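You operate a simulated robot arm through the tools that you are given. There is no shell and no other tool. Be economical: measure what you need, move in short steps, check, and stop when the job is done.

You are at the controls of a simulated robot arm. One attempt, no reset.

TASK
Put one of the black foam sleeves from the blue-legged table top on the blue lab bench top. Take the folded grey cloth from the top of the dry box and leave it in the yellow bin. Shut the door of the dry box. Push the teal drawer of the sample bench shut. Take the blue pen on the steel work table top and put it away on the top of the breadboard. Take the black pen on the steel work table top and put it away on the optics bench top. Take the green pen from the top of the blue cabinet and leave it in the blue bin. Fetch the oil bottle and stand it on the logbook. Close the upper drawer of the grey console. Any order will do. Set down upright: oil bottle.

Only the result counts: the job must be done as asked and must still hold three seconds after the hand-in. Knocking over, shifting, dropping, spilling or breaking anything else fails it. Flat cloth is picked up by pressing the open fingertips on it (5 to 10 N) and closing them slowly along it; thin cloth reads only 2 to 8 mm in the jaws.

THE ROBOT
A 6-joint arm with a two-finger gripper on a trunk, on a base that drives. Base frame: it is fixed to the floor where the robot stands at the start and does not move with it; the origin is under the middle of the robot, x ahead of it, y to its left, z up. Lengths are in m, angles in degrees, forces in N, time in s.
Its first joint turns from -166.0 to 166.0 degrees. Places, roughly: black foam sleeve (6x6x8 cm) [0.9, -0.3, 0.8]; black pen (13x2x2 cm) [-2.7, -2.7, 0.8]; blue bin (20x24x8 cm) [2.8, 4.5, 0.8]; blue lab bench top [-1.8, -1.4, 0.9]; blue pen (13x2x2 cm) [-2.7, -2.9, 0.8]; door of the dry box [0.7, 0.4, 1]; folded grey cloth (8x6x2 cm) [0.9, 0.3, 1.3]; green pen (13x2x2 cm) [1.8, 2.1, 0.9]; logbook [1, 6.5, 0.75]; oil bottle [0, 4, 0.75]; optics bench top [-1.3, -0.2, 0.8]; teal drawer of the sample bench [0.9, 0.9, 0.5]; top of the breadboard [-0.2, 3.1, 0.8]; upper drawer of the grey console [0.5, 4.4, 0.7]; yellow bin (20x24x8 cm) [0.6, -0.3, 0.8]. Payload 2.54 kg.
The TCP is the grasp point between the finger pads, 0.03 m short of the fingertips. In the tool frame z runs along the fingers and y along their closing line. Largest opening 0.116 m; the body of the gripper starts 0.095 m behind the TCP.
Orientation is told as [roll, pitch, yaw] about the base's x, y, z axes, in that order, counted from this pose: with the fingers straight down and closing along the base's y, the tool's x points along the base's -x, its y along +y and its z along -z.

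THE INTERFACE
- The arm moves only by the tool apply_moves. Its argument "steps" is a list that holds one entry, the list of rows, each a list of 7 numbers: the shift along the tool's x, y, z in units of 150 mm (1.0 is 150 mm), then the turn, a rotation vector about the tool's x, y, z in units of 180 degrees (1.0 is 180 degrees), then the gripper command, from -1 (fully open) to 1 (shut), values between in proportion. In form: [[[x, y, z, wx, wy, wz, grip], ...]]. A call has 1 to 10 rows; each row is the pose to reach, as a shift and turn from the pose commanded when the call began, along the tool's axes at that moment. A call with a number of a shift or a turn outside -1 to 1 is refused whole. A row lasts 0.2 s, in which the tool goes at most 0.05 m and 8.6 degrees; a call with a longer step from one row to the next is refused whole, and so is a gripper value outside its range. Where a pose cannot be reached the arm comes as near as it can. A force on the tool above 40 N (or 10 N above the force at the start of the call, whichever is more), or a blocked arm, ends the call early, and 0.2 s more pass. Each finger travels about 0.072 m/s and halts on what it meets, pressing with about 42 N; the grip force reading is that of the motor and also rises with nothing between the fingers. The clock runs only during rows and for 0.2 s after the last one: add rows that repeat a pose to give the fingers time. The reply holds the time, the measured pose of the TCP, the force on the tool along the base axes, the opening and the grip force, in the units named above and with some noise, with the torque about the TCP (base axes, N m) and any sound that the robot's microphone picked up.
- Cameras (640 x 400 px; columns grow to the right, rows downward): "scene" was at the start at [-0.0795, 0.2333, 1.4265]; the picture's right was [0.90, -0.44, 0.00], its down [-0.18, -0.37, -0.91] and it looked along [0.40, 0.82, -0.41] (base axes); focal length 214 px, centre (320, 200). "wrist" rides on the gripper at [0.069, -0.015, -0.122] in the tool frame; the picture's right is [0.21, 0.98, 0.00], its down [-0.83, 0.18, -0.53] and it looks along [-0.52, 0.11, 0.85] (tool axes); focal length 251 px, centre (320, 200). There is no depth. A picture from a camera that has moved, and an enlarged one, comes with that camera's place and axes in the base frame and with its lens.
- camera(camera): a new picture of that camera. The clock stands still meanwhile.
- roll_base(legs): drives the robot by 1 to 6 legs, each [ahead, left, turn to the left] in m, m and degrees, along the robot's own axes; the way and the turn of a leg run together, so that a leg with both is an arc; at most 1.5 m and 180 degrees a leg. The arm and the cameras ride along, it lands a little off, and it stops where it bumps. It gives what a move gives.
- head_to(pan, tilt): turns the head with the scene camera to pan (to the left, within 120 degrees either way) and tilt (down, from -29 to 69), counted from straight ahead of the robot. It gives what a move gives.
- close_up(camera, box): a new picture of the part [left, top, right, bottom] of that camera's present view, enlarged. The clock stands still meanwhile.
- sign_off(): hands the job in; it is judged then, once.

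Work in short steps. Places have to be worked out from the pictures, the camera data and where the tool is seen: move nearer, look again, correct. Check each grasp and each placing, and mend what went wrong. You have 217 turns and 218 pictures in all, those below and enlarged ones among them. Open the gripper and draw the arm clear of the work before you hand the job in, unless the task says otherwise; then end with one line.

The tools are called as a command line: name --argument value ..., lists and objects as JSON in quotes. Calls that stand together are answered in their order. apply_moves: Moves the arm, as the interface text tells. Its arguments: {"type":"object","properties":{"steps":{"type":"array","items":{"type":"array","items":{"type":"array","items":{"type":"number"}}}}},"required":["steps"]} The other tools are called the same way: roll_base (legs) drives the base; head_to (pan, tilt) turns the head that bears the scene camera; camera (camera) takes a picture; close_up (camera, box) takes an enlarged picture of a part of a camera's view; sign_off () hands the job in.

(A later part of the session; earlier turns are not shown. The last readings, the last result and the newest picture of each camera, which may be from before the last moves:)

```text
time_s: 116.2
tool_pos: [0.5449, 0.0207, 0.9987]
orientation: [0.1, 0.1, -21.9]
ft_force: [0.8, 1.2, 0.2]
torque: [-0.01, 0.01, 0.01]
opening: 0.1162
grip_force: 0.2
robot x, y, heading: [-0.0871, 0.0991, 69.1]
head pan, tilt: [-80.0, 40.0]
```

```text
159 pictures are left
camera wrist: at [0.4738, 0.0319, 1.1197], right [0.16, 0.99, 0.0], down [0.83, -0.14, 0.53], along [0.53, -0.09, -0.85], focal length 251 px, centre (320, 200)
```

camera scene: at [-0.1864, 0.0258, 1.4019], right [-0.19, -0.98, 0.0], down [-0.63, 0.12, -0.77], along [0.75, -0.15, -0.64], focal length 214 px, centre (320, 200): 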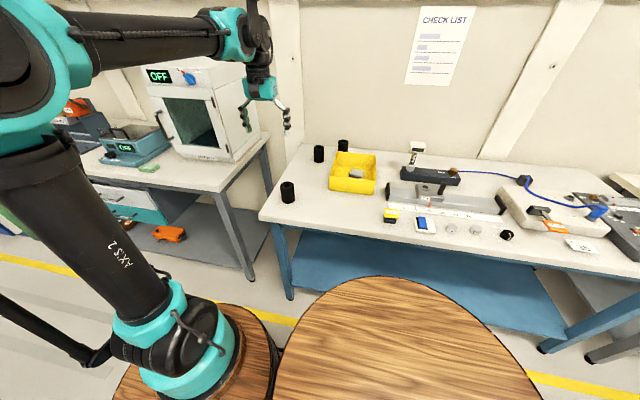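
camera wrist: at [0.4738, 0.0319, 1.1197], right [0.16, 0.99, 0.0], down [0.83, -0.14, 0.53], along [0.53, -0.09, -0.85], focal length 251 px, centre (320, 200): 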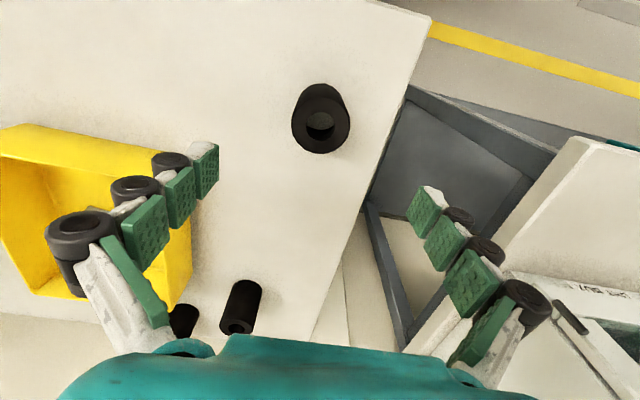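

Aligned directly above it. I descend around it.

apply_moves --steps '[[[0, 0, 0.3, 0, 0, 0, -1], [0, 0, 0.6, 0, 0, 0, -1], [0, 0, 0.85, 0, 0, 0, -1], [0, 0, 1, 0, 0, 0, -1], [0, 0, 1, 0, 0, 0, -1]]]'

camera --camera "wrist"

```text
time_s: 117.4
tool_pos: [0.5456, 0.0211, 0.8503]
orientation: [0.0, 0.1, -21.9]
ft_force: [0.6, 0.2, -0.6]
torque: [0.0, 0.0, -0.01]
opening: 0.116
grip_force: 0.1
robot x, y, heading: [-0.0873, 0.1001, 68.9]
head pan, tilt: [-80.0, 40.0]
```

```text
158 pictures are left
camera wrist: at [0.4748, 0.0331, 0.971], right [0.16, 0.99, 0.0], down [0.83, -0.14, 0.53], along [0.53, -0.09, -0.85], focal length 251 px, centre (320, 200)
```

wrist: 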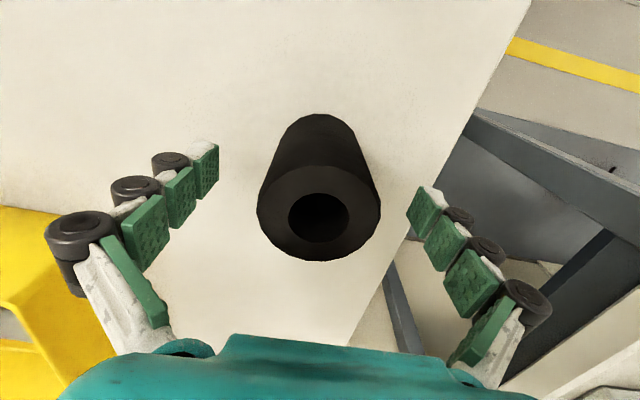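

apply_moves --steps '[[[0, 0, 0.1, 0, 0, 0, -0.7], [0, 0, 0.1, 0, 0, 0, -0.4], [0, 0, 0.1, 0, 0, 0, -0.2], [0, 0, 0.1, 0, 0, 0, 0], [0, 0, 0.1, 0, 0, 0, 0.1], [0, 0, 0.1, 0, 0, 0, 0.1]]]'

```text
time_s: 118.8
tool_pos: [0.5453, 0.0204, 0.8365]
orientation: [0.1, 0.1, -21.8]
ft_force: [0.5, 0.2, 5.2]
torque: [-0.02, 0.05, -0.05]
opening: 0.0539
grip_force: 41.7
robot x, y, heading: [-0.0849, 0.0971, 68.8]
head pan, tilt: [-80.0, 40.0]
```

It grips at 5.4 cm with solid force. I lift.

apply_moves --steps '[[[0, 0, -0.2, 0, 0, 0, 0.2], [0, 0, -0.5, 0, 0, 0, 0.2], [0, 0, -0.8, 0, 0, 0, 0.2], [0, 0, -1, 0, 0, 0, 0.2]]]'

apply_moves --steps '[[[0.2, 0, -0.2, 0, 0, 0, 0.2], [0.4, 0, -0.4, 0, 0, 0, 0.2], [0.6, 0, -0.6, 0, 0, 0, 0.2], [0.8, 0, -0.8, 0, 0, 0, 0.2], [1, 0, -0.9, 0, 0, 0, 0.2], [1, 0, -0.9, 0, 0, 0, 0.2]]]'

camera --camera "wrist"

head_to --pan -120 --tilt 20

camera --camera "scene"

head_to --pan 120 --tilt 25

camera --camera "scene"

```text
time_s: 119.8
tool_pos: [0.5468, 0.0208, 0.9858]
orientation: [-0.1, 0.2, -21.9]
ft_force: [0.8, -0.3, -0.8]
torque: [0.0, 0.0, 0.01]
opening: 0.0537
grip_force: 41.9
robot x, y, heading: [-0.0893, 0.1005, 68.8]
head pan, tilt: [-80.0, 40.0]
```

```text
time_s: 121.2
tool_pos: [0.4076, 0.076, 1.1183]
orientation: [0.1, 0.1, -21.8]
ft_force: [0.7, 0.7, -1.2]
torque: [0.0, 0.03, -0.02]
opening: 0.0536
grip_force: 41.9
robot x, y, heading: [-0.0861, 0.1026, 69.0]
head pan, tilt: [-80.0, 40.0]
```

```text
157 pictures are left
camera wrist: at [0.3369, 0.0879, 1.2395], right [0.16, 0.99, 0.0], down [0.83, -0.14, 0.53], along [0.53, -0.09, -0.85], focal length 251 px, centre (320, 200)
```

wrist: 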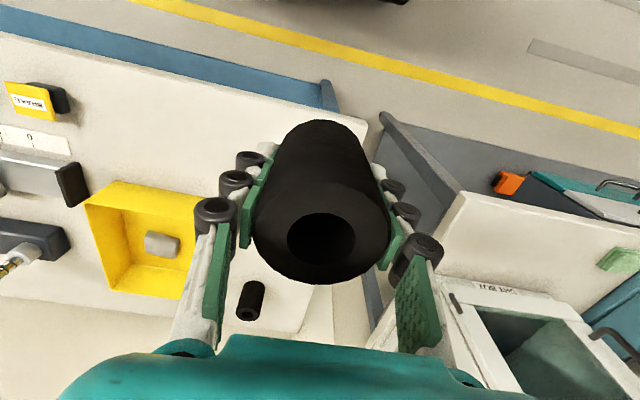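

```text
time_s: 122.3
tool_pos: [0.4079, 0.0759, 1.12]
orientation: [0.0, 0.2, -21.8]
ft_force: [0.0, 0.1, -0.5]
torque: [0.04, -0.01, -0.01]
opening: 0.0537
grip_force: 41.9
robot x, y, heading: [-0.0866, 0.0966, 68.8]
head pan, tilt: [-120.0, 20.0]
```

```text
156 pictures are left
camera scene: at [-0.2114, -0.0302, 1.4333], right [-0.78, -0.63, 0.0], down [-0.22, 0.27, -0.94], along [0.59, -0.73, -0.34], focal length 214 px, centre (320, 200)
```

scene: 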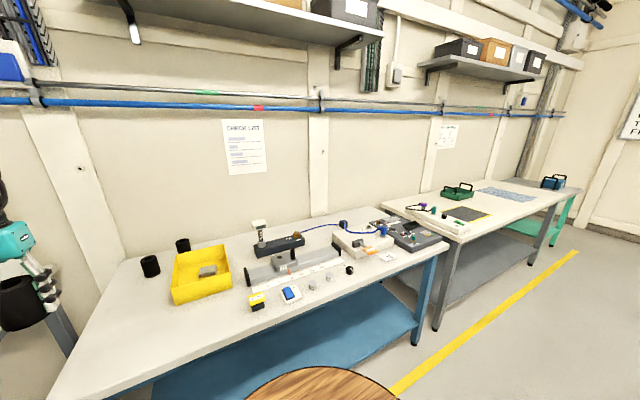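

```text
time_s: 125.7
tool_pos: [0.4068, 0.0758, 1.118]
orientation: [0.1, 0.1, -21.8]
ft_force: [-0.5, 0.3, -0.9]
torque: [0.0, 0.03, 0.03]
opening: 0.0535
grip_force: 41.8
robot x, y, heading: [-0.0891, 0.1015, 68.8]
head pan, tilt: [120.0, 25.0]
```

```text
155 pictures are left
camera scene: at [-0.3609, 0.0281, 1.4253], right [-0.15, 0.99, 0.0], down [0.42, 0.07, -0.91], along [-0.9, -0.14, -0.42], focal length 214 px, centre (320, 200)
```

scene: 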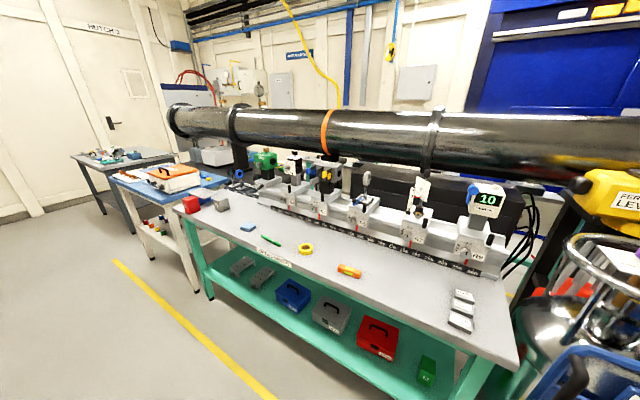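

The sleeve is held. The blue lab bench is along the aisle to the robot's rear-left. I shift left a little and back up about 2.1 m.

roll_base --legs '[[0, 0.28, 0], [-1.2, 0, 0], [-0.9, 0, 0]]'

head_to --pan 90 --tilt 30

camera --camera "scene"

```text
time_s: 137.6
tool_pos: [-0.5727, -1.7695, 1.1174]
orientation: [0.1, 0.0, -20.6]
ft_force: [-0.5, 0.4, -0.7]
torque: [-0.01, 0.01, 0.0]
opening: 0.0528
grip_force: 41.8
robot x, y, heading: [-1.0714, -1.7598, 70.1]
head pan, tilt: [120.0, 25.0]
```

```text
time_s: 138.5
tool_pos: [-0.5741, -1.7709, 1.1178]
orientation: [0.1, 0.0, -20.5]
ft_force: [-0.7, -0.2, -1.1]
torque: [0.0, 0.0, 0.03]
opening: 0.053
grip_force: 41.9
robot x, y, heading: [-1.0699, -1.7579, 70.1]
head pan, tilt: [90.0, 30.0]
```

```text
154 pictures are left
camera scene: at [-1.3352, -1.7894, 1.4173], right [0.34, 0.94, 0.0], down [0.47, -0.17, -0.87], along [-0.82, 0.29, -0.5], focal length 214 px, centre (320, 200)
```

scene: 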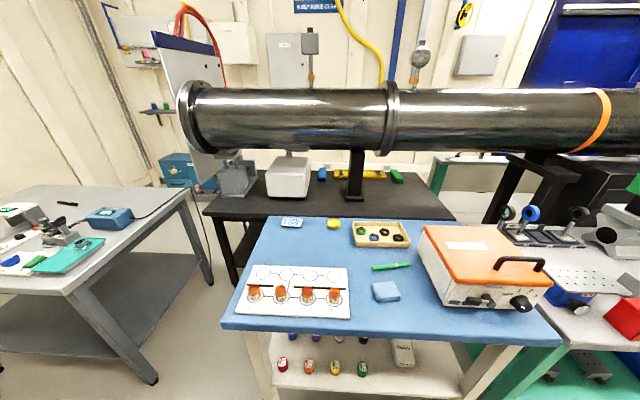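

The free spot on the blue bench is near (-1.86, -1.62). I swing the arm from the right side round the front to the left, turning the tool with it.

apply_moves --steps '[[[0.15, 0.19, -0.08, 0, 0, -0.033, 0.2], [0.3, 0.39, -0.16, 0, 0, -0.067, 0.2], [0.44, 0.58, -0.24, 0, 0, -0.1, 0.2], [0.59, 0.78, -0.32, 0, 0, -0.133, 0.2], [0.74, 0.97, -0.4, 0, 0, -0.167, 0.2]]]'

apply_moves --steps '[[[0.1, 0.2, 0, 0, 0, -0.033, 0.2], [0.2, 0.4, 0, 0, 0, -0.067, 0.2], [0.3, 0.6, 0, 0, 0, -0.1, 0.2], [0.4, 0.8, 0, 0, 0, -0.133, 0.2], [0.5, 1, 0, 0, 0, -0.167, 0.2]]]'

apply_moves --steps '[[[0.05, 0.2, 0, 0, 0, -0.033, 0.2], [0.1, 0.4, 0, 0, 0, -0.067, 0.2], [0.15, 0.6, 0, 0, 0, -0.1, 0.2], [0.2, 0.8, 0, 0, 0, -0.133, 0.2], [0.245, 1, 0, 0, 0, -0.167, 0.2]]]'

apply_moves --steps '[[[0.03, 0.2, 0, 0, 0, -0.033, 0.2], [0.06, 0.4, 0, 0, 0, -0.067, 0.2], [0.1, 0.6, 0, 0, 0, -0.1, 0.2], [0.13, 0.8, 0, 0, 0, -0.133, 0.2], [0.163, 1, 0, 0, 0, -0.167, 0.2]]]'

```text
time_s: 139.7
tool_pos: [-0.6242, -1.5976, 1.1785]
orientation: [0.2, 0.0, 9.6]
ft_force: [-0.9, 0.7, -0.2]
torque: [0.0, 0.0, -0.01]
opening: 0.0528
grip_force: 42.1
robot x, y, heading: [-1.0678, -1.7566, 70.3]
head pan, tilt: [90.0, 30.0]
```

```text
time_s: 140.9
tool_pos: [-0.7258, -1.4589, 1.1774]
orientation: [0.1, 0.0, 39.7]
ft_force: [-0.6, 0.2, -0.8]
torque: [0.0, -0.02, -0.04]
opening: 0.0529
grip_force: 41.8
robot x, y, heading: [-1.0671, -1.7587, 70.2]
head pan, tilt: [90.0, 30.0]
```

```text
time_s: 142.1
tool_pos: [-0.8486, -1.3684, 1.1781]
orientation: [0.1, -0.1, 69.9]
ft_force: [0.2, 0.5, 0.2]
torque: [0.04, -0.03, 0.01]
opening: 0.0527
grip_force: 42.1
robot x, y, heading: [-1.0677, -1.7576, 70.1]
head pan, tilt: [90.0, 30.0]
```

```text
time_s: 143.3
tool_pos: [-0.9986, -1.3401, 1.179]
orientation: [0.0, 0.0, 99.8]
ft_force: [0.5, -0.1, 0.3]
torque: [0.02, 0.02, 0.0]
opening: 0.0531
grip_force: 42.0
robot x, y, heading: [-1.069, -1.7566, 70.5]
head pan, tilt: [90.0, 30.0]
```

apply_moves --steps '[[[0, 0.2, 0, 0, 0, -0.033, 0.2], [0.01, 0.4, 0, 0, 0, -0.067, 0.2], [0.02, 0.6, 0, 0, 0, -0.1, 0.2], [0.02, 0.8, 0, 0, 0, -0.133, 0.2], [0.03, 1, 0, 0, 0, -0.167, 0.2]]]'

apply_moves --steps '[[[0, 0.2, 0, 0, 0, -0.025, 0.2], [0, 0.4, 0, 0, 0, -0.05, 0.2], [0, 0.6, 0, 0, 0, -0.075, 0.2], [0, 0.8, 0, 0, 0, -0.1, 0.2], [0, 1, 0, 0, 0, -0.114, 0.2]]]'

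apply_moves --steps '[[[-0.1, 0.25, 0, 0, 0, 0, 0.2], [-0.2, 0.5, 0, 0, 0, 0, 0.2], [-0.3, 0.75, 0, 0, 0, 0, 0.2], [-0.417, 1, 0, 0, 0, 0, 0.2], [-0.417, 1, 0, 0, 0, 0, 0.2]]]'

camera --camera "wrist"

camera --camera "scene"

```text
time_s: 144.5
tool_pos: [-1.1465, -1.3681, 1.1798]
orientation: [0.0, 0.0, 130.0]
ft_force: [-0.3, 0.1, 0.6]
torque: [0.02, 0.02, 0.0]
opening: 0.0528
grip_force: 42.1
robot x, y, heading: [-1.0686, -1.7564, 70.3]
head pan, tilt: [90.0, 30.0]
```

```text
time_s: 145.7
tool_pos: [-1.2588, -1.4634, 1.1806]
orientation: [0.0, -0.1, 150.3]
ft_force: [0.3, 0.1, 0.1]
torque: [0.02, -0.01, -0.01]
opening: 0.0531
grip_force: 41.9
robot x, y, heading: [-1.0685, -1.7575, 70.1]
head pan, tilt: [90.0, 30.0]
```

```text
time_s: 146.9
tool_pos: [-1.3904, -1.5626, 1.1781]
orientation: [0.0, -0.2, 150.3]
ft_force: [0.3, 0.3, -0.5]
torque: [0.02, -0.01, 0.0]
opening: 0.0528
grip_force: 41.9
robot x, y, heading: [-1.068, -1.7587, 70.5]
head pan, tilt: [90.0, 30.0]
```

```text
153 pictures are left
camera wrist: at [-1.3247, -1.5838, 1.3005], right [-0.3, -0.95, 0.0], down [-0.81, 0.25, 0.54], along [-0.51, 0.16, -0.84], focal length 251 px, centre (320, 200)
```

wrist: 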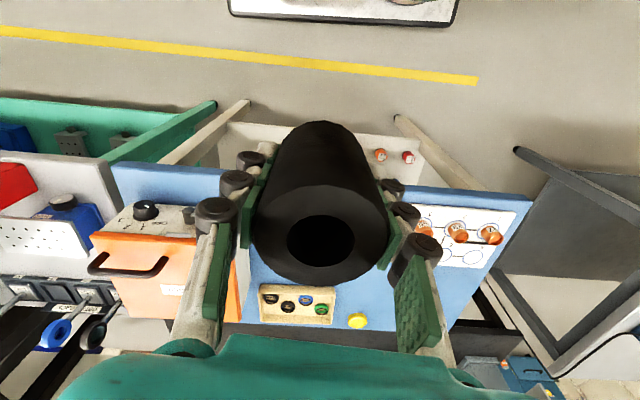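

```text
152 pictures are left
camera scene: at [-1.3353, -1.7893, 1.4173], right [0.34, 0.94, 0.0], down [0.47, -0.17, -0.87], along [-0.81, 0.29, -0.5], focal length 214 px, centre (320, 200)
```

scene: 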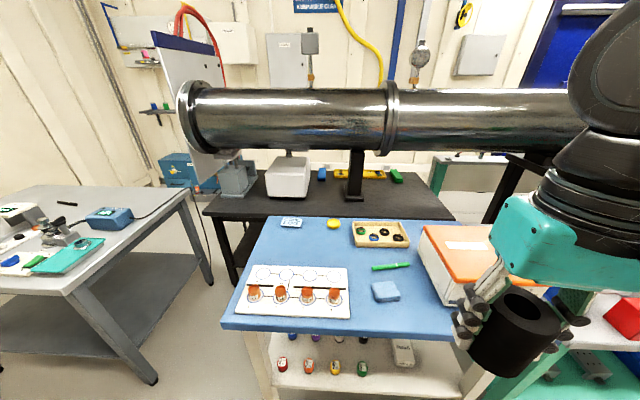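

I extend toward the free spot in three moves, still high over the bench items.

apply_moves --steps '[[[-0.21, 0.16, 0, 0, 0, 0, 0.2], [-0.42, 0.32, 0, 0, 0, 0, 0.2], [-0.63, 0.47, 0, 0, 0, 0, 0.2], [-0.84, 0.63, 0, 0, 0, 0, 0.2]]]'

apply_moves --steps '[[[-0.21, 0.16, 0, 0, 0, 0, 0.2], [-0.42, 0.32, 0, 0, 0, 0, 0.2], [-0.63, 0.47, 0, 0, 0, 0, 0.2], [-0.84, 0.63, 0, 0, 0, 0, 0.2]]]'

apply_moves --steps '[[[-0.2, 0.15, 0.1, 0, 0, 0, 0.2], [-0.4, 0.3, 0.2, 0, 0, 0, 0.2], [-0.6, 0.45, 0.3, 0, 0, 0, 0.2], [-0.8, 0.6, 0.4, 0, 0, 0, 0.2], [-0.8, 0.6, 0.4, 0, 0, 0, 0.2]]]'

camera --camera "wrist"

camera --camera "scene"

```text
time_s: 147.9
tool_pos: [-1.5437, -1.5832, 1.1792]
orientation: [0.0, -0.1, 150.3]
ft_force: [0.8, -0.8, 0.0]
torque: [0.0, 0.06, 0.06]
opening: 0.0528
grip_force: 42.2
robot x, y, heading: [-1.0653, -1.7558, 70.1]
head pan, tilt: [90.0, 30.0]
```

```text
time_s: 148.9
tool_pos: [-1.7028, -1.6017, 1.1811]
orientation: [0.0, -0.1, 150.3]
ft_force: [0.4, 0.6, 0.3]
torque: [0.01, 0.08, -0.01]
opening: 0.053
grip_force: 41.4
robot x, y, heading: [-1.0674, -1.7585, 70.2]
head pan, tilt: [90.0, 30.0]
```

```text
time_s: 150.1
tool_pos: [-1.8016, -1.6168, 1.0835]
orientation: [0.1, -0.1, 150.4]
ft_force: [-0.1, -0.2, 0.3]
torque: [-0.02, 0.03, 0.02]
opening: 0.0531
grip_force: 41.9
out of reach, approached as far as the arm can: row 2, 3, 4, 5
robot x, y, heading: [-1.0714, -1.7584, 70.2]
head pan, tilt: [90.0, 30.0]
```

```text
151 pictures are left
camera wrist: at [-1.7348, -1.6385, 1.2034], right [-0.3, -0.95, 0.0], down [-0.81, 0.25, 0.54], along [-0.51, 0.16, -0.84], focal length 251 px, centre (320, 200)
```

wrist: 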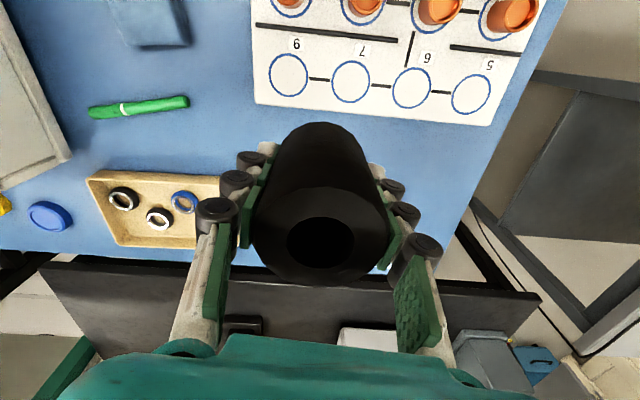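

```text
150 pictures are left
camera scene: at [-1.3354, -1.7893, 1.4172], right [0.34, 0.94, 0.0], down [0.47, -0.17, -0.87], along [-0.81, 0.29, -0.5], focal length 214 px, centre (320, 200)
```

scene: 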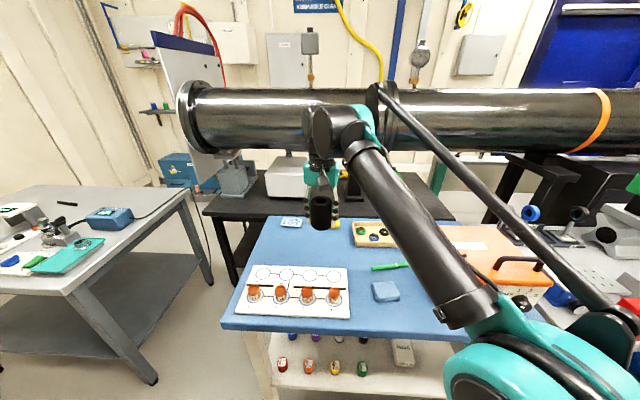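

The sleeve is above the plate's back edge, so I need about 8 cm more. Reach grows lower down, so I descend a little and extend.

apply_moves --steps '[[[0, 0, 0.2, 0, 0, 0, 0.2], [-0.05, 0.03, 0.35, 0, 0, 0, 0.2], [-0.2, 0.12, 0.42, 0, 0, 0, 0.2], [-0.35, 0.22, 0.46, 0, 0, 0, 0.2], [-0.48, 0.3, 0.5, 0, 0, 0, 0.2], [-0.48, 0.3, 0.5, 0, 0, 0, 0.2]]]'

camera --camera "wrist"

```text
time_s: 151.5
tool_pos: [-1.8439, -1.6194, 0.9923]
orientation: [0.1, -0.1, 150.3]
ft_force: [-0.1, 0.3, -0.4]
torque: [0.0, -0.04, 0.0]
opening: 0.0531
grip_force: 42.0
out of reach, approached as far as the arm can: row 3, 4, 5, 6
robot x, y, heading: [-1.0659, -1.7576, 70.1]
head pan, tilt: [90.0, 30.0]
```

```text
149 pictures are left
camera wrist: at [-1.7776, -1.6402, 1.1141], right [-0.3, -0.95, 0.0], down [-0.81, 0.25, 0.53], along [-0.51, 0.16, -0.84], focal length 251 px, centre (320, 200)
```

wrist: 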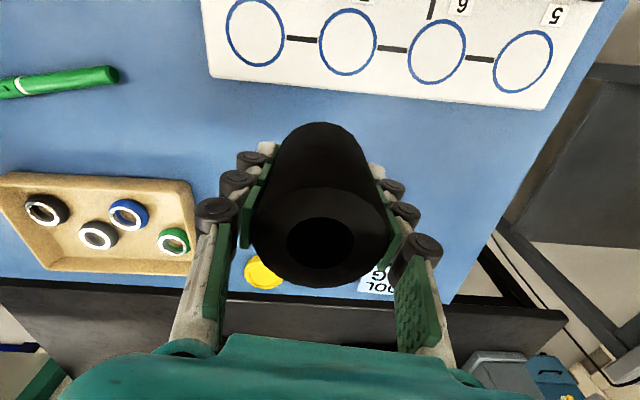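

Below the sleeve is now clear blue top. I lower until contact.

apply_moves --steps '[[[0, 0, 0.08, 0, 0, 0, 0.2], [0, 0, 0.16, 0, 0, 0, 0.2], [0, 0, 0.22, 0, 0, 0, 0.2], [0, 0, 0.28, 0, 0, 0, 0.2], [0, 0, 0.33, 0, 0, 0, 0.2], [0, 0, 0.38, 0, 0, 0, 0.2], [0, 0, 0.43, 0, 0, 0, 0.2]]]'

camera --camera "wrist"

```text
time_s: 153.1
tool_pos: [-1.8446, -1.6179, 0.9305]
orientation: [0.0, -0.1, 150.4]
ft_force: [-0.1, 0.0, -0.2]
torque: [-0.01, -0.01, 0.02]
opening: 0.0532
grip_force: 41.9
robot x, y, heading: [-1.0707, -1.7563, 70.3]
head pan, tilt: [90.0, 30.0]
```

```text
148 pictures are left
camera wrist: at [-1.7783, -1.6392, 1.0518], right [-0.3, -0.95, 0.0], down [-0.81, 0.25, 0.53], along [-0.51, 0.16, -0.84], focal length 251 px, centre (320, 200)
```

wrist: 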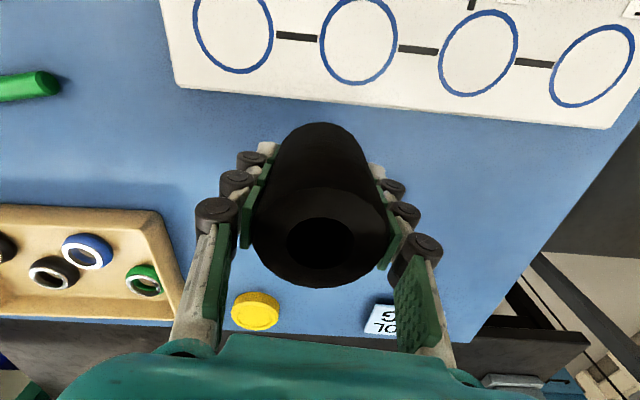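

apply_moves --steps '[[[0, 0, 0.05, 0, 0, 0, 0.2], [0, 0, 0.1, 0, 0, 0, 0.2], [0, 0, 0.15, 0, 0, 0, 0.2], [0, 0, 0.2, 0, 0, 0, 0.2], [0, 0, 0.25, 0, 0, 0, 0.2], [0, 0, 0.3, 0, 0, 0, 0.2], [0, 0, 0.35, 0, 0, 0, 0.2]]]'

```text
time_s: 154.5
tool_pos: [-1.8448, -1.6177, 0.8936]
orientation: [0.0, -0.4, 150.4]
ft_force: [2.4, -0.9, 13.7]
torque: [-0.09, -0.21, -0.01]
opening: 0.053
grip_force: 42.3
robot x, y, heading: [-1.0665, -1.7612, 70.0]
head pan, tilt: [90.0, 30.0]
stopped in row 6: the force on the tool passed its limit at 56 N (the readings are from after the stop); the commanded pose is now the measured one
```

It's on the table at z about 0.85. I release gently and rise.

apply_moves --steps '[[[0, 0, -0.01, 0, 0, 0, 0], [0, 0, -0.01, 0, 0, 0, -0.2], [0, 0, -0.01, 0, 0, 0, -0.4], [0, 0, -0.01, 0, 0, 0, -0.4], [0, 0, -0.2, 0, 0, 0, -0.4], [0, 0, -0.5, 0, 0, 0, -0.4], [0, 0, -0.8, 0, 0, 0, -0.4], [0, 0, -1, 0, 0, 0, -0.4]]]'

camera --camera "wrist"

```text
time_s: 156.3
tool_pos: [-1.8295, -1.6168, 1.0287]
orientation: [0.0, -0.2, 150.4]
ft_force: [0.3, 0.1, 0.3]
torque: [-0.01, 0.03, 0.02]
opening: 0.0812
grip_force: 0.1
out of reach, approached as far as the arm can: row 7, 8
robot x, y, heading: [-1.0675, -1.7574, 70.4]
head pan, tilt: [90.0, 30.0]
```

```text
147 pictures are left
camera wrist: at [-1.7629, -1.6379, 1.1495], right [-0.3, -0.95, 0.0], down [-0.81, 0.25, 0.54], along [-0.51, 0.16, -0.84], focal length 251 px, centre (320, 200)
```

wrist: 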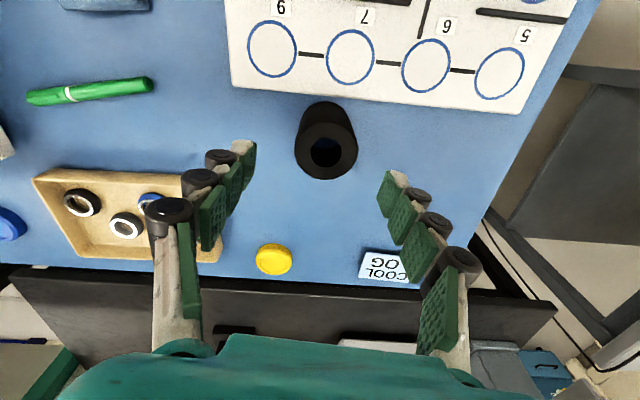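

The sleeve stands clear on the blue bench. I retract the arm before driving to the steel table.

apply_moves --steps '[[[0.2, -0.12, -0.1, 0, 0, 0, -0.4], [0.4, -0.25, -0.2, 0, 0, 0, -0.4], [0.6, -0.38, -0.3, 0, 0, 0, -0.4], [0.75, -0.47, -0.4, 0, 0, 0, -0.4]]]'

apply_moves --steps '[[[0.2, -0.12, -0.1, 0, 0, 0, -0.4], [0.4, -0.25, -0.2, 0, 0, 0, -0.4], [0.6, -0.38, -0.3, 0, 0, 0, -0.4], [0.8, -0.5, -0.3, 0, 0, 0, -0.4], [1, -0.5, -0.3, 0, 0, 0, -0.4]]]'

head_to --pan 115 --tilt 35

camera --camera "scene"

```text
time_s: 157.3
tool_pos: [-1.6957, -1.6113, 1.0859]
orientation: [0.0, -0.2, 150.3]
ft_force: [0.0, -1.0, -0.6]
torque: [-0.03, -0.06, 0.02]
opening: 0.0813
grip_force: 0.0
robot x, y, heading: [-1.0698, -1.7569, 70.4]
head pan, tilt: [90.0, 30.0]
```

```text
time_s: 158.5
tool_pos: [-1.5288, -1.6201, 1.1323]
orientation: [0.0, -0.2, 150.3]
ft_force: [-1.3, -0.6, 0.6]
torque: [0.02, -0.05, 0.01]
opening: 0.0812
grip_force: 0.1
robot x, y, heading: [-1.0708, -1.7573, 70.1]
head pan, tilt: [90.0, 30.0]
```

```text
time_s: 159.4
tool_pos: [-1.5293, -1.6208, 1.1325]
orientation: [0.0, -0.2, 150.3]
ft_force: [-0.6, -0.6, -0.3]
torque: [0.02, -0.02, 0.03]
opening: 0.0812
grip_force: 0.1
robot x, y, heading: [-1.073, -1.7564, 70.3]
head pan, tilt: [115.0, 35.0]
```

```text
146 pictures are left
camera scene: at [-1.338, -1.8278, 1.4095], right [-0.09, 1.0, 0.0], down [0.57, 0.05, -0.82], along [-0.82, -0.07, -0.57], focal length 214 px, centre (320, 200)
```

scene: 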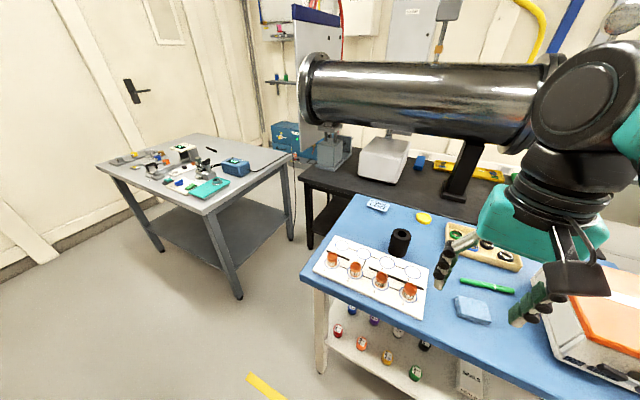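

The way back along the aisle is clear. I back 1.45 m and then move left toward the steel table.

roll_base --legs '[[-1.45, 0, 0], [0, 0.25, 0]]'

head_to --pan 90 --tilt 40

camera --camera "scene"

camera --camera "wrist"

```text
time_s: 167.9
tool_pos: [-2.2523, -2.8644, 1.1343]
orientation: [0.0, -0.1, 150.1]
ft_force: [-0.2, -0.6, 0.0]
torque: [-0.03, 0.0, 0.0]
opening: 0.0811
grip_force: 0.1
robot x, y, heading: [-1.7908, -3.0034, 70.1]
head pan, tilt: [115.0, 35.0]
```

```text
time_s: 168.8
tool_pos: [-2.2534, -2.8636, 1.1329]
orientation: [0.0, -0.2, 150.2]
ft_force: [-0.5, 0.1, -0.9]
torque: [-0.01, 0.01, 0.02]
opening: 0.0812
grip_force: 0.2
robot x, y, heading: [-1.794, -3.0009, 70.1]
head pan, tilt: [90.0, 40.0]
```

```text
145 pictures are left
camera scene: at [-2.0541, -3.0349, 1.4019], right [0.34, 0.94, 0.0], down [0.6, -0.22, -0.77], along [-0.72, 0.26, -0.64], focal length 214 px, centre (320, 200)
```

scene: 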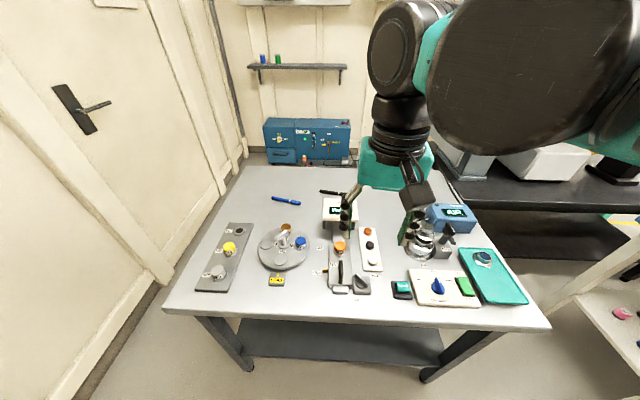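

```text
144 pictures are left
camera wrist: at [-2.1859, -2.8853, 1.2538], right [-0.3, -0.95, 0.0], down [-0.8, 0.25, 0.54], along [-0.51, 0.16, -0.84], focal length 251 px, centre (320, 200)
```

wrist: 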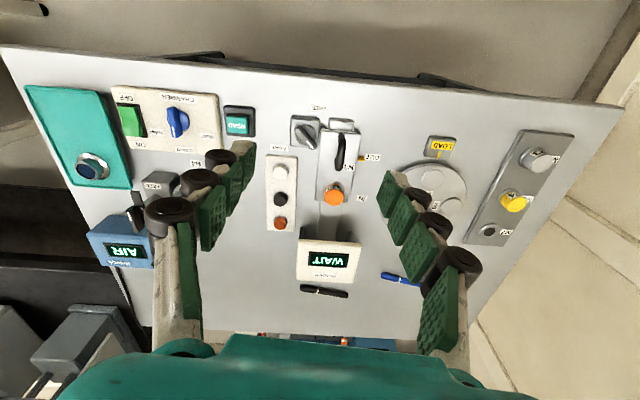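

Pens: black at (-2.744, -2.722), blue at (-2.754, -2.928), both lying at about 58°. They're too far sideways, so I turn the robot 88° left to face the table.

roll_base --legs '[[0, 0, 88]]'

head_to --pan 0 --tilt 45

camera --camera "scene"

```text
time_s: 172.9
tool_pos: [-1.9422, -3.4595, 1.1332]
orientation: [0.0, -0.2, -121.3]
ft_force: [-0.6, 0.3, 0.5]
torque: [-0.03, -0.02, 0.0]
opening: 0.0811
grip_force: 0.0
robot x, y, heading: [-1.7933, -3.0009, 158.8]
head pan, tilt: [90.0, 40.0]
```

```text
time_s: 174.6
tool_pos: [-1.9425, -3.4604, 1.1324]
orientation: [0.0, -0.2, -121.4]
ft_force: [-0.5, 0.6, 0.0]
torque: [0.0, 0.03, 0.0]
opening: 0.0812
grip_force: 0.1
robot x, y, heading: [-1.7922, -3.0049, 158.6]
head pan, tilt: [0.0, 45.0]
```

```text
143 pictures are left
camera scene: at [-1.8108, -3.1561, 1.3946], right [0.36, 0.93, 0.0], down [0.66, -0.26, -0.71], along [-0.66, 0.26, -0.71], focal length 214 px, centre (320, 200)
```

scene: 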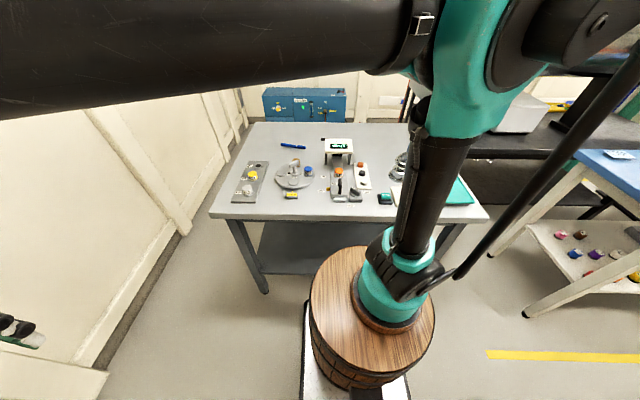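

There is about 20 cm between the barrel and the table, so I move forward 0.11 m and swing the tool over the table.

roll_base --legs '[[0.11, 0, 0]]'

```text
time_s: 175.8
tool_pos: [-2.0257, -3.4253, 1.1327]
orientation: [0.1, -0.3, -121.9]
ft_force: [-1.5, 1.1, 0.0]
torque: [-0.07, -0.12, 0.0]
opening: 0.081
grip_force: 0.1
robot x, y, heading: [-1.8724, -2.9662, 157.9]
head pan, tilt: [0.0, 45.0]
```

apply_moves --steps '[[[0.08, -0.25, 0, 0, 0, 0, -0.4], [0.15, -0.5, 0, 0, 0, 0, -0.4], [0.22, -0.75, 0, 0, 0, 0, -0.4], [0.3, -1, 0, 0, 0, 0, -0.4]]]'

apply_moves --steps '[[[0.08, -0.25, 0, 0, 0, 0, -0.4], [0.15, -0.5, 0, 0, 0, 0, -0.4], [0.22, -0.75, 0, 0, 0, 0, -0.4], [0.3, -1, 0, 0, 0, 0, -0.4]]]'

apply_moves --steps '[[[0.08, -0.25, 0, 0, 0, 0, -0.4], [0.15, -0.5, 0, 0, 0, 0, -0.4], [0.22, -0.75, 0, 0, 0, 0, -0.4], [0.3, -1, 0, 0, 0, 0, -0.4]]]'

apply_moves --steps '[[[0.08, -0.25, 0, 0, 0, 0, -0.4], [0.15, -0.5, 0, 0, 0, 0, -0.4], [0.22, -0.75, 0, 0, 0, 0, -0.4], [0.3, -1, 0, 0, 0, 0, -0.4], [0.3, -1, 0, 0, 0, 0, -0.4]]]'

camera --camera "wrist"

```text
time_s: 176.8
tool_pos: [-2.1292, -3.3064, 1.1318]
orientation: [0.1, -0.2, -121.9]
ft_force: [0.4, -0.5, 0.3]
torque: [0.05, -0.01, -0.02]
opening: 0.0811
grip_force: 0.0
robot x, y, heading: [-1.8712, -2.9688, 158.2]
head pan, tilt: [0.0, 45.0]
```

```text
time_s: 177.8
tool_pos: [-2.2307, -3.1917, 1.1339]
orientation: [-0.1, -0.2, -121.9]
ft_force: [0.6, -0.2, -1.1]
torque: [0.03, 0.0, 0.03]
opening: 0.0809
grip_force: 0.0
robot x, y, heading: [-1.8681, -2.9707, 158.2]
head pan, tilt: [0.0, 45.0]
```

```text
time_s: 178.8
tool_pos: [-2.3338, -3.0742, 1.1323]
orientation: [0.0, -0.3, -121.8]
ft_force: [-0.1, 0.4, 0.9]
torque: [-0.01, 0.01, 0.02]
opening: 0.081
grip_force: 0.1
robot x, y, heading: [-1.8714, -2.9666, 158.3]
head pan, tilt: [0.0, 45.0]
```

```text
time_s: 180.0
tool_pos: [-2.4412, -2.955, 1.132]
orientation: [0.0, -0.2, -121.9]
ft_force: [-0.4, -0.5, -0.3]
torque: [0.04, 0.03, 0.01]
opening: 0.081
grip_force: 0.1
robot x, y, heading: [-1.8724, -2.969, 158.0]
head pan, tilt: [0.0, 45.0]
```

```text
142 pictures are left
camera wrist: at [-2.4181, -2.8884, 1.2534], right [0.94, -0.33, 0.0], down [-0.28, -0.8, 0.54], along [-0.18, -0.51, -0.84], focal length 251 px, centre (320, 200)
```

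wrist: 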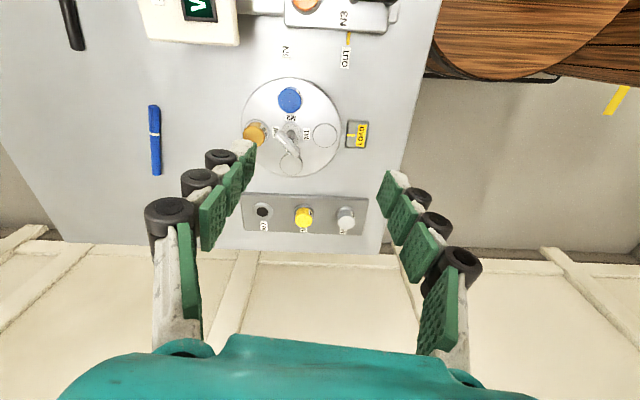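

Both pens now lie across the closing direction. I move over the black pen first.

apply_moves --steps '[[[0.03, -0.25, 0, 0, 0, 0, -0.4], [0.05, -0.5, 0, 0, 0, 0, -0.4], [0.07, -0.75, 0, 0, 0, 0, -0.4], [0.1, -1, 0, 0, 0, 0, -0.4]]]'

apply_moves --steps '[[[0.03, -0.25, 0.1, 0, 0, 0, -0.4], [0.05, -0.5, 0.2, 0, 0, 0, -0.4], [0.07, -0.75, 0.3, 0, 0, 0, -0.4], [0.1, -1, 0.4, 0, 0, 0, -0.4], [0.1, -1, 0.4, 0, 0, 0, -0.4]]]'

camera --camera "wrist"

```text
time_s: 181.0
tool_pos: [-2.5603, -2.8639, 1.1312]
orientation: [0.0, -0.2, -121.9]
ft_force: [0.9, -0.6, -0.5]
torque: [0.01, 0.05, 0.0]
opening: 0.0816
grip_force: 0.1
robot x, y, heading: [-1.8698, -2.971, 158.0]
head pan, tilt: [0.0, 45.0]
```

```text
time_s: 182.2
tool_pos: [-2.6789, -2.7709, 1.073]
orientation: [0.0, -0.4, -121.9]
ft_force: [-0.3, 0.7, -0.3]
torque: [-0.01, 0.02, 0.04]
opening: 0.0811
grip_force: 0.1
robot x, y, heading: [-1.8731, -2.9693, 158.3]
head pan, tilt: [0.0, 45.0]
```

```text
141 pictures are left
camera wrist: at [-2.6566, -2.7042, 1.1926], right [0.94, -0.33, 0.0], down [-0.28, -0.8, 0.54], along [-0.18, -0.51, -0.84], focal length 251 px, centre (320, 200)
```

wrist: 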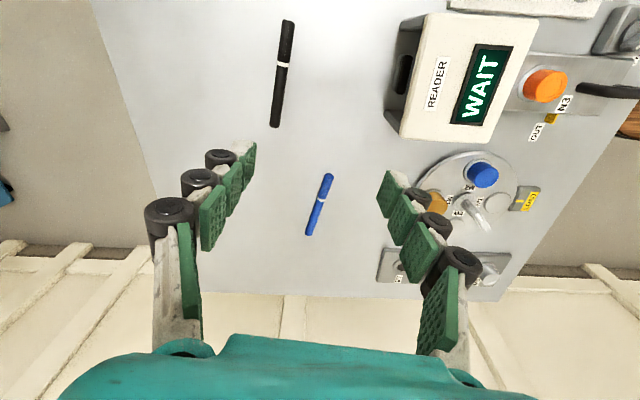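

The black pen centre is at (-2.723, -2.730). I move above it and descend to about z 0.92.

apply_moves --steps '[[[0.03, -0.2, 0.1, 0, 0, 0, -0.2], [0.077, -0.39, 0.3, 0, 0, 0, -0.2], [0.077, -0.39, 0.6, 0, 0, 0, -0.2], [0.077, -0.39, 0.9, 0, 0, 0, -0.2], [0.077, -0.39, 1, 0, 0, 0, -0.2], [0.077, -0.39, 1, 0, 0, 0, -0.2]]]'

camera --camera "wrist"

```text
time_s: 183.6
tool_pos: [-2.7232, -2.731, 0.9203]
orientation: [0.0, -0.2, -121.8]
ft_force: [0.5, -0.4, -0.2]
torque: [-0.04, -0.01, -0.01]
opening: 0.0697
grip_force: 0.1
robot x, y, heading: [-1.8716, -2.9702, 158.2]
head pan, tilt: [0.0, 45.0]
```

```text
140 pictures are left
camera wrist: at [-2.7014, -2.6638, 1.041], right [0.94, -0.33, 0.0], down [-0.28, -0.8, 0.54], along [-0.18, -0.51, -0.84], focal length 251 px, centre (320, 200)
```

wrist: 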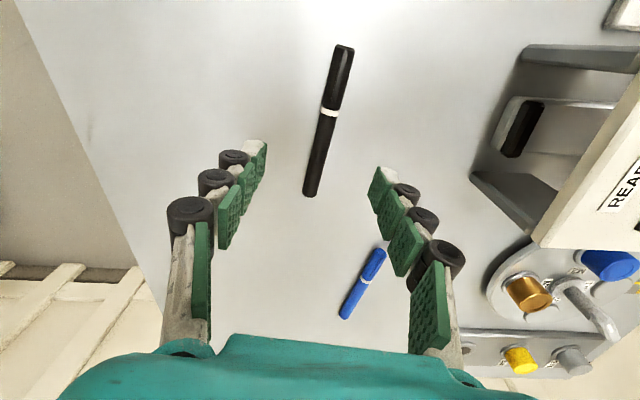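

Well aligned. I descend toward the table surface.

apply_moves --steps '[[[0, 0, 0.2, 0, 0, 0, -0.2], [0, 0, 0.4, 0, 0, 0, -0.2], [0, 0, 0.48, 0, 0, 0, -0.2], [0, 0, 0.53, 0, 0, 0, -0.2], [0, 0, 0.57, 0, 0, 0, -0.2]]]'

camera --camera "wrist"

```text
time_s: 184.6
tool_pos: [-2.7235, -2.7332, 0.8475]
orientation: [-0.1, -0.4, -122.0]
ft_force: [-7.0, 2.8, 71.3]
torque: [0.01, -0.42, 0.06]
opening: 0.0695
grip_force: 32.1
robot x, y, heading: [-1.8694, -2.9684, 158.1]
head pan, tilt: [0.0, 45.0]
stopped in row 5: the force on the tool passed its limit at 50 N (the readings are from after the stop); the commanded pose is now the measured one
```

```text
139 pictures are left
camera wrist: at [-2.6987, -2.6654, 0.967], right [0.94, -0.33, 0.0], down [-0.28, -0.8, 0.54], along [-0.18, -0.51, -0.84], focal length 251 px, centre (320, 200)
```

wrist: 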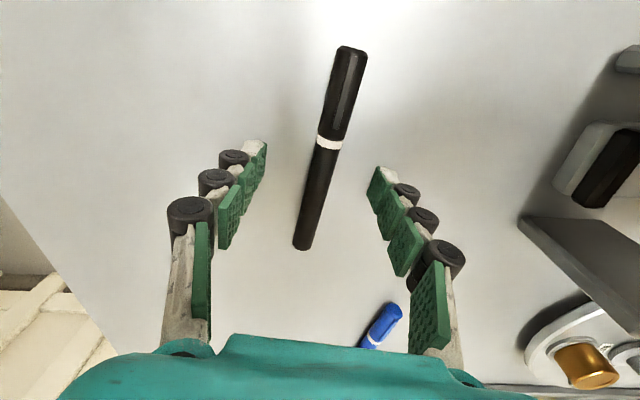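

The tips touched the table at z about 0.817. I raise 3 mm and close on the pen.

apply_moves --steps '[[[0, 0, -0.025, 0, 0, 0, -0.2], [0, 0, -0.025, 0, 0, 0, 0.1], [0, 0, -0.025, 0, 0, 0, 0.4], [0, 0, -0.025, 0, 0, 0, 0.6], [0, 0, -0.025, 0, 0, 0, 0.8], [0, 0, -0.025, 0, 0, 0, 1], [0, 0, -0.025, 0, 0, 0, 1]]]'

camera --camera "wrist"

```text
time_s: 185.5
tool_pos: [-2.7217, -2.7321, 0.8493]
orientation: [0.1, -0.2, -121.9]
ft_force: [8.9, -3.1, 26.7]
torque: [0.13, -0.36, -0.06]
opening: 0.0143
grip_force: 40.6
robot x, y, heading: [-1.873, -2.9702, 158.3]
head pan, tilt: [0.0, 45.0]
stopped in row 4: the force on the tool passed its limit at 85 N (the readings are from after the stop); the commanded pose is now the measured one
```

```text
138 pictures are left
camera wrist: at [-2.6982, -2.6658, 0.9697], right [0.94, -0.33, 0.0], down [-0.28, -0.8, 0.54], along [-0.18, -0.51, -0.84], focal length 251 px, centre (320, 200)
```

wrist: 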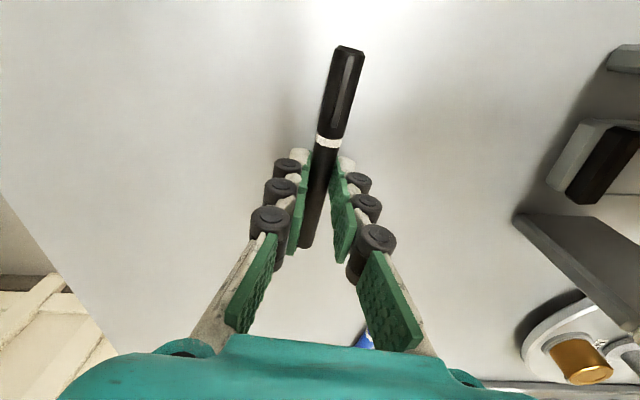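

The jaws hold the pen at 1.4 cm. I tighten fully and lift.

apply_moves --steps '[[[0, 0, -0.01, 0, 0, 0, 1], [0, 0, -0.02, 0, 0, 0, 1], [0, 0, -0.2, 0, 0, 0, 1], [0, 0, -0.5, 0, 0, 0, 1], [0, 0, -0.8, 0, 0, 0, 1], [0, 0, -1, 0, 0, 0, 1]]]'

camera --camera "wrist"

```text
time_s: 186.9
tool_pos: [-2.723, -2.7338, 0.9959]
orientation: [0.1, -0.3, -121.8]
ft_force: [0.3, 0.1, -0.1]
torque: [0.02, 0.0, 0.01]
opening: 0.0144
grip_force: 40.5
robot x, y, heading: [-1.8653, -2.9749, 158.3]
head pan, tilt: [0.0, 45.0]
```

```text
137 pictures are left
camera wrist: at [-2.7003, -2.6662, 1.1166], right [0.94, -0.33, 0.0], down [-0.28, -0.79, 0.54], along [-0.18, -0.51, -0.84], focal length 251 px, centre (320, 200)
```

wrist: 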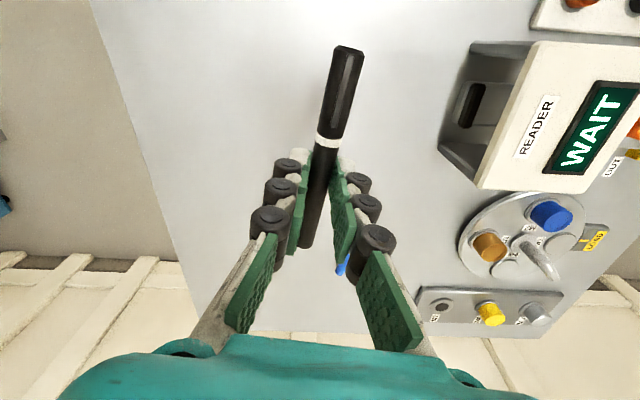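

The black pen is secure. I raise and retract before driving to the optics bench.

apply_moves --steps '[[[0.08, 0.2, -0.2, 0, 0, 0, 1], [0.15, 0.4, -0.4, 0, 0, 0, 1], [0.2, 0.6, -0.6, 0, 0, 0, 1], [0.25, 0.8, -0.8, 0, 0, 0, 1], [0.31, 1, -1, 0, 0, 0, 1]]]'

apply_moves --steps '[[[0.08, 0.25, 0, 0, 0, 0, 1], [0.15, 0.5, 0, 0, 0, 0, 1], [0.23, 0.75, 0, 0, 0, 0, 1], [0.31, 1, 0, 0, 0, 0, 1]]]'

apply_moves --steps '[[[0.08, 0.25, 0, 0, 0, 0, 1], [0.15, 0.5, 0, 0, 0, 0, 1], [0.23, 0.75, 0, 0, 0, 0, 1], [0.31, 1, 0, 0, 0, 0, 1]]]'

roll_base --legs '[[-0.2, 0, 0], [0, -1.2, 0]]'

head_to --pan -30 --tilt 35

camera --camera "scene"

```text
time_s: 188.1
tool_pos: [-2.5681, -2.7705, 1.1451]
orientation: [0.1, -0.4, -121.8]
ft_force: [-0.1, 0.4, -0.9]
torque: [-0.01, -0.03, -0.01]
opening: 0.0144
grip_force: 40.8
robot x, y, heading: [-1.8766, -2.9698, 158.1]
head pan, tilt: [0.0, 45.0]
```

```text
time_s: 189.1
tool_pos: [-2.4189, -2.8089, 1.1468]
orientation: [0.2, -0.3, -121.8]
ft_force: [-0.5, 0.0, -0.4]
torque: [-0.01, -0.03, -0.03]
opening: 0.014
grip_force: 40.3
robot x, y, heading: [-1.8717, -2.9705, 158.0]
head pan, tilt: [0.0, 45.0]
```

```text
time_s: 190.1
tool_pos: [-2.2643, -2.8508, 1.147]
orientation: [0.1, -0.4, -121.8]
ft_force: [0.2, 0.4, -0.7]
torque: [0.0, 0.01, 0.01]
opening: 0.0143
grip_force: 40.5
robot x, y, heading: [-1.873, -2.9723, 158.4]
head pan, tilt: [0.0, 45.0]
```

```text
time_s: 197.4
tool_pos: [-1.6402, -1.8111, 1.1485]
orientation: [0.1, -0.2, -121.0]
ft_force: [-0.3, 0.7, 0.7]
torque: [0.0, 0.0, 0.04]
opening: 0.0143
grip_force: 41.1
robot x, y, heading: [-1.2389, -1.9248, 158.9]
head pan, tilt: [0.0, 45.0]
```

```text
time_s: 198.3
tool_pos: [-1.6389, -1.8097, 1.1471]
orientation: [0.1, -0.3, -120.9]
ft_force: [0.2, -0.3, -0.7]
torque: [0.02, -0.01, 0.06]
opening: 0.0143
grip_force: 40.1
robot x, y, heading: [-1.2397, -1.9278, 159.0]
head pan, tilt: [-30.0, 35.0]
```

```text
136 pictures are left
camera scene: at [-1.2399, -2.0387, 1.4094], right [0.78, 0.63, 0.0], down [0.36, -0.45, -0.82], along [-0.52, 0.64, -0.57], focal length 214 px, centre (320, 200)
```

scene: 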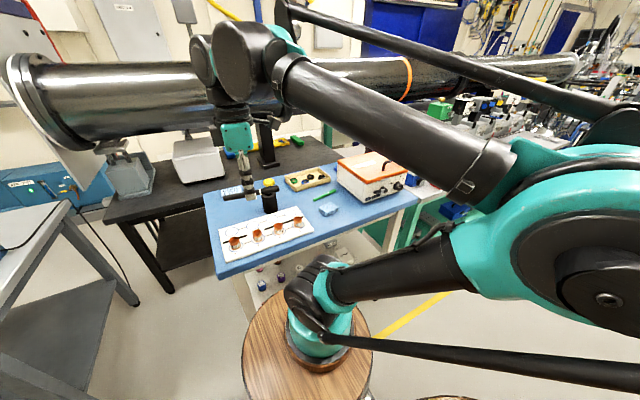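

I raise the tool a bit to clear the orange box, then continue right along the aisle.

apply_moves --steps '[[[0.05, 0.2, -0.2, 0, 0, 0, 1], [0.1, 0.4, -0.4, 0, 0, 0, 1], [0.1, 0.4, -0.6, 0, 0, 0, 1]]]'

roll_base --legs '[[0, -1.2, 0], [0, -0.85, 0]]'

head_to --pan 0 --tilt 40

camera --camera "scene"

camera --camera "wrist"

```text
time_s: 199.1
tool_pos: [-1.5814, -1.8305, 1.2364]
orientation: [0.1, -0.3, -121.0]
ft_force: [0.0, 0.6, -0.2]
torque: [0.01, -0.01, 0.0]
opening: 0.0141
grip_force: 39.8
robot x, y, heading: [-1.2404, -1.9233, 159.2]
head pan, tilt: [-30.0, 35.0]
```

```text
time_s: 209.3
tool_pos: [-0.8352, 0.0825, 1.2371]
orientation: [0.1, -0.4, -121.2]
ft_force: [0.4, 0.7, 0.8]
torque: [0.01, -0.01, 0.03]
opening: 0.0142
grip_force: 40.8
robot x, y, heading: [-0.499, -0.0143, 158.5]
head pan, tilt: [-30.0, 35.0]
```

```text
time_s: 210.3
tool_pos: [-0.835, 0.082, 1.2373]
orientation: [0.0, -0.3, -121.2]
ft_force: [0.3, 0.0, -0.2]
torque: [-0.02, -0.04, 0.01]
opening: 0.0141
grip_force: 40.5
robot x, y, heading: [-0.4971, -0.0142, 158.8]
head pan, tilt: [0.0, 40.0]
```

```text
135 pictures are left
camera scene: at [-0.5179, -0.1658, 1.4019], right [0.36, 0.93, 0.0], down [0.6, -0.23, -0.77], along [-0.71, 0.28, -0.64], focal length 214 px, centre (320, 200)
```

scene: 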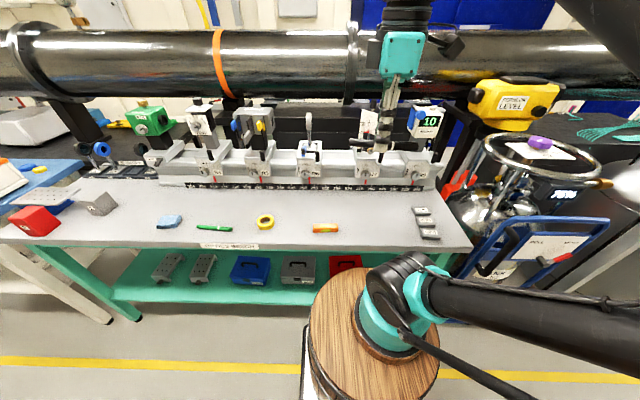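

```text
134 pictures are left
camera wrist: at [-0.8129, 0.1501, 1.3582], right [0.95, -0.32, 0.0], down [-0.27, -0.8, 0.54], along [-0.17, -0.51, -0.84], focal length 251 px, centre (320, 200)
```

wrist: 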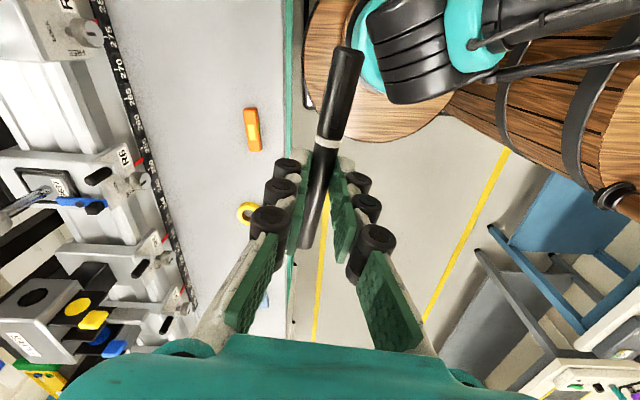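

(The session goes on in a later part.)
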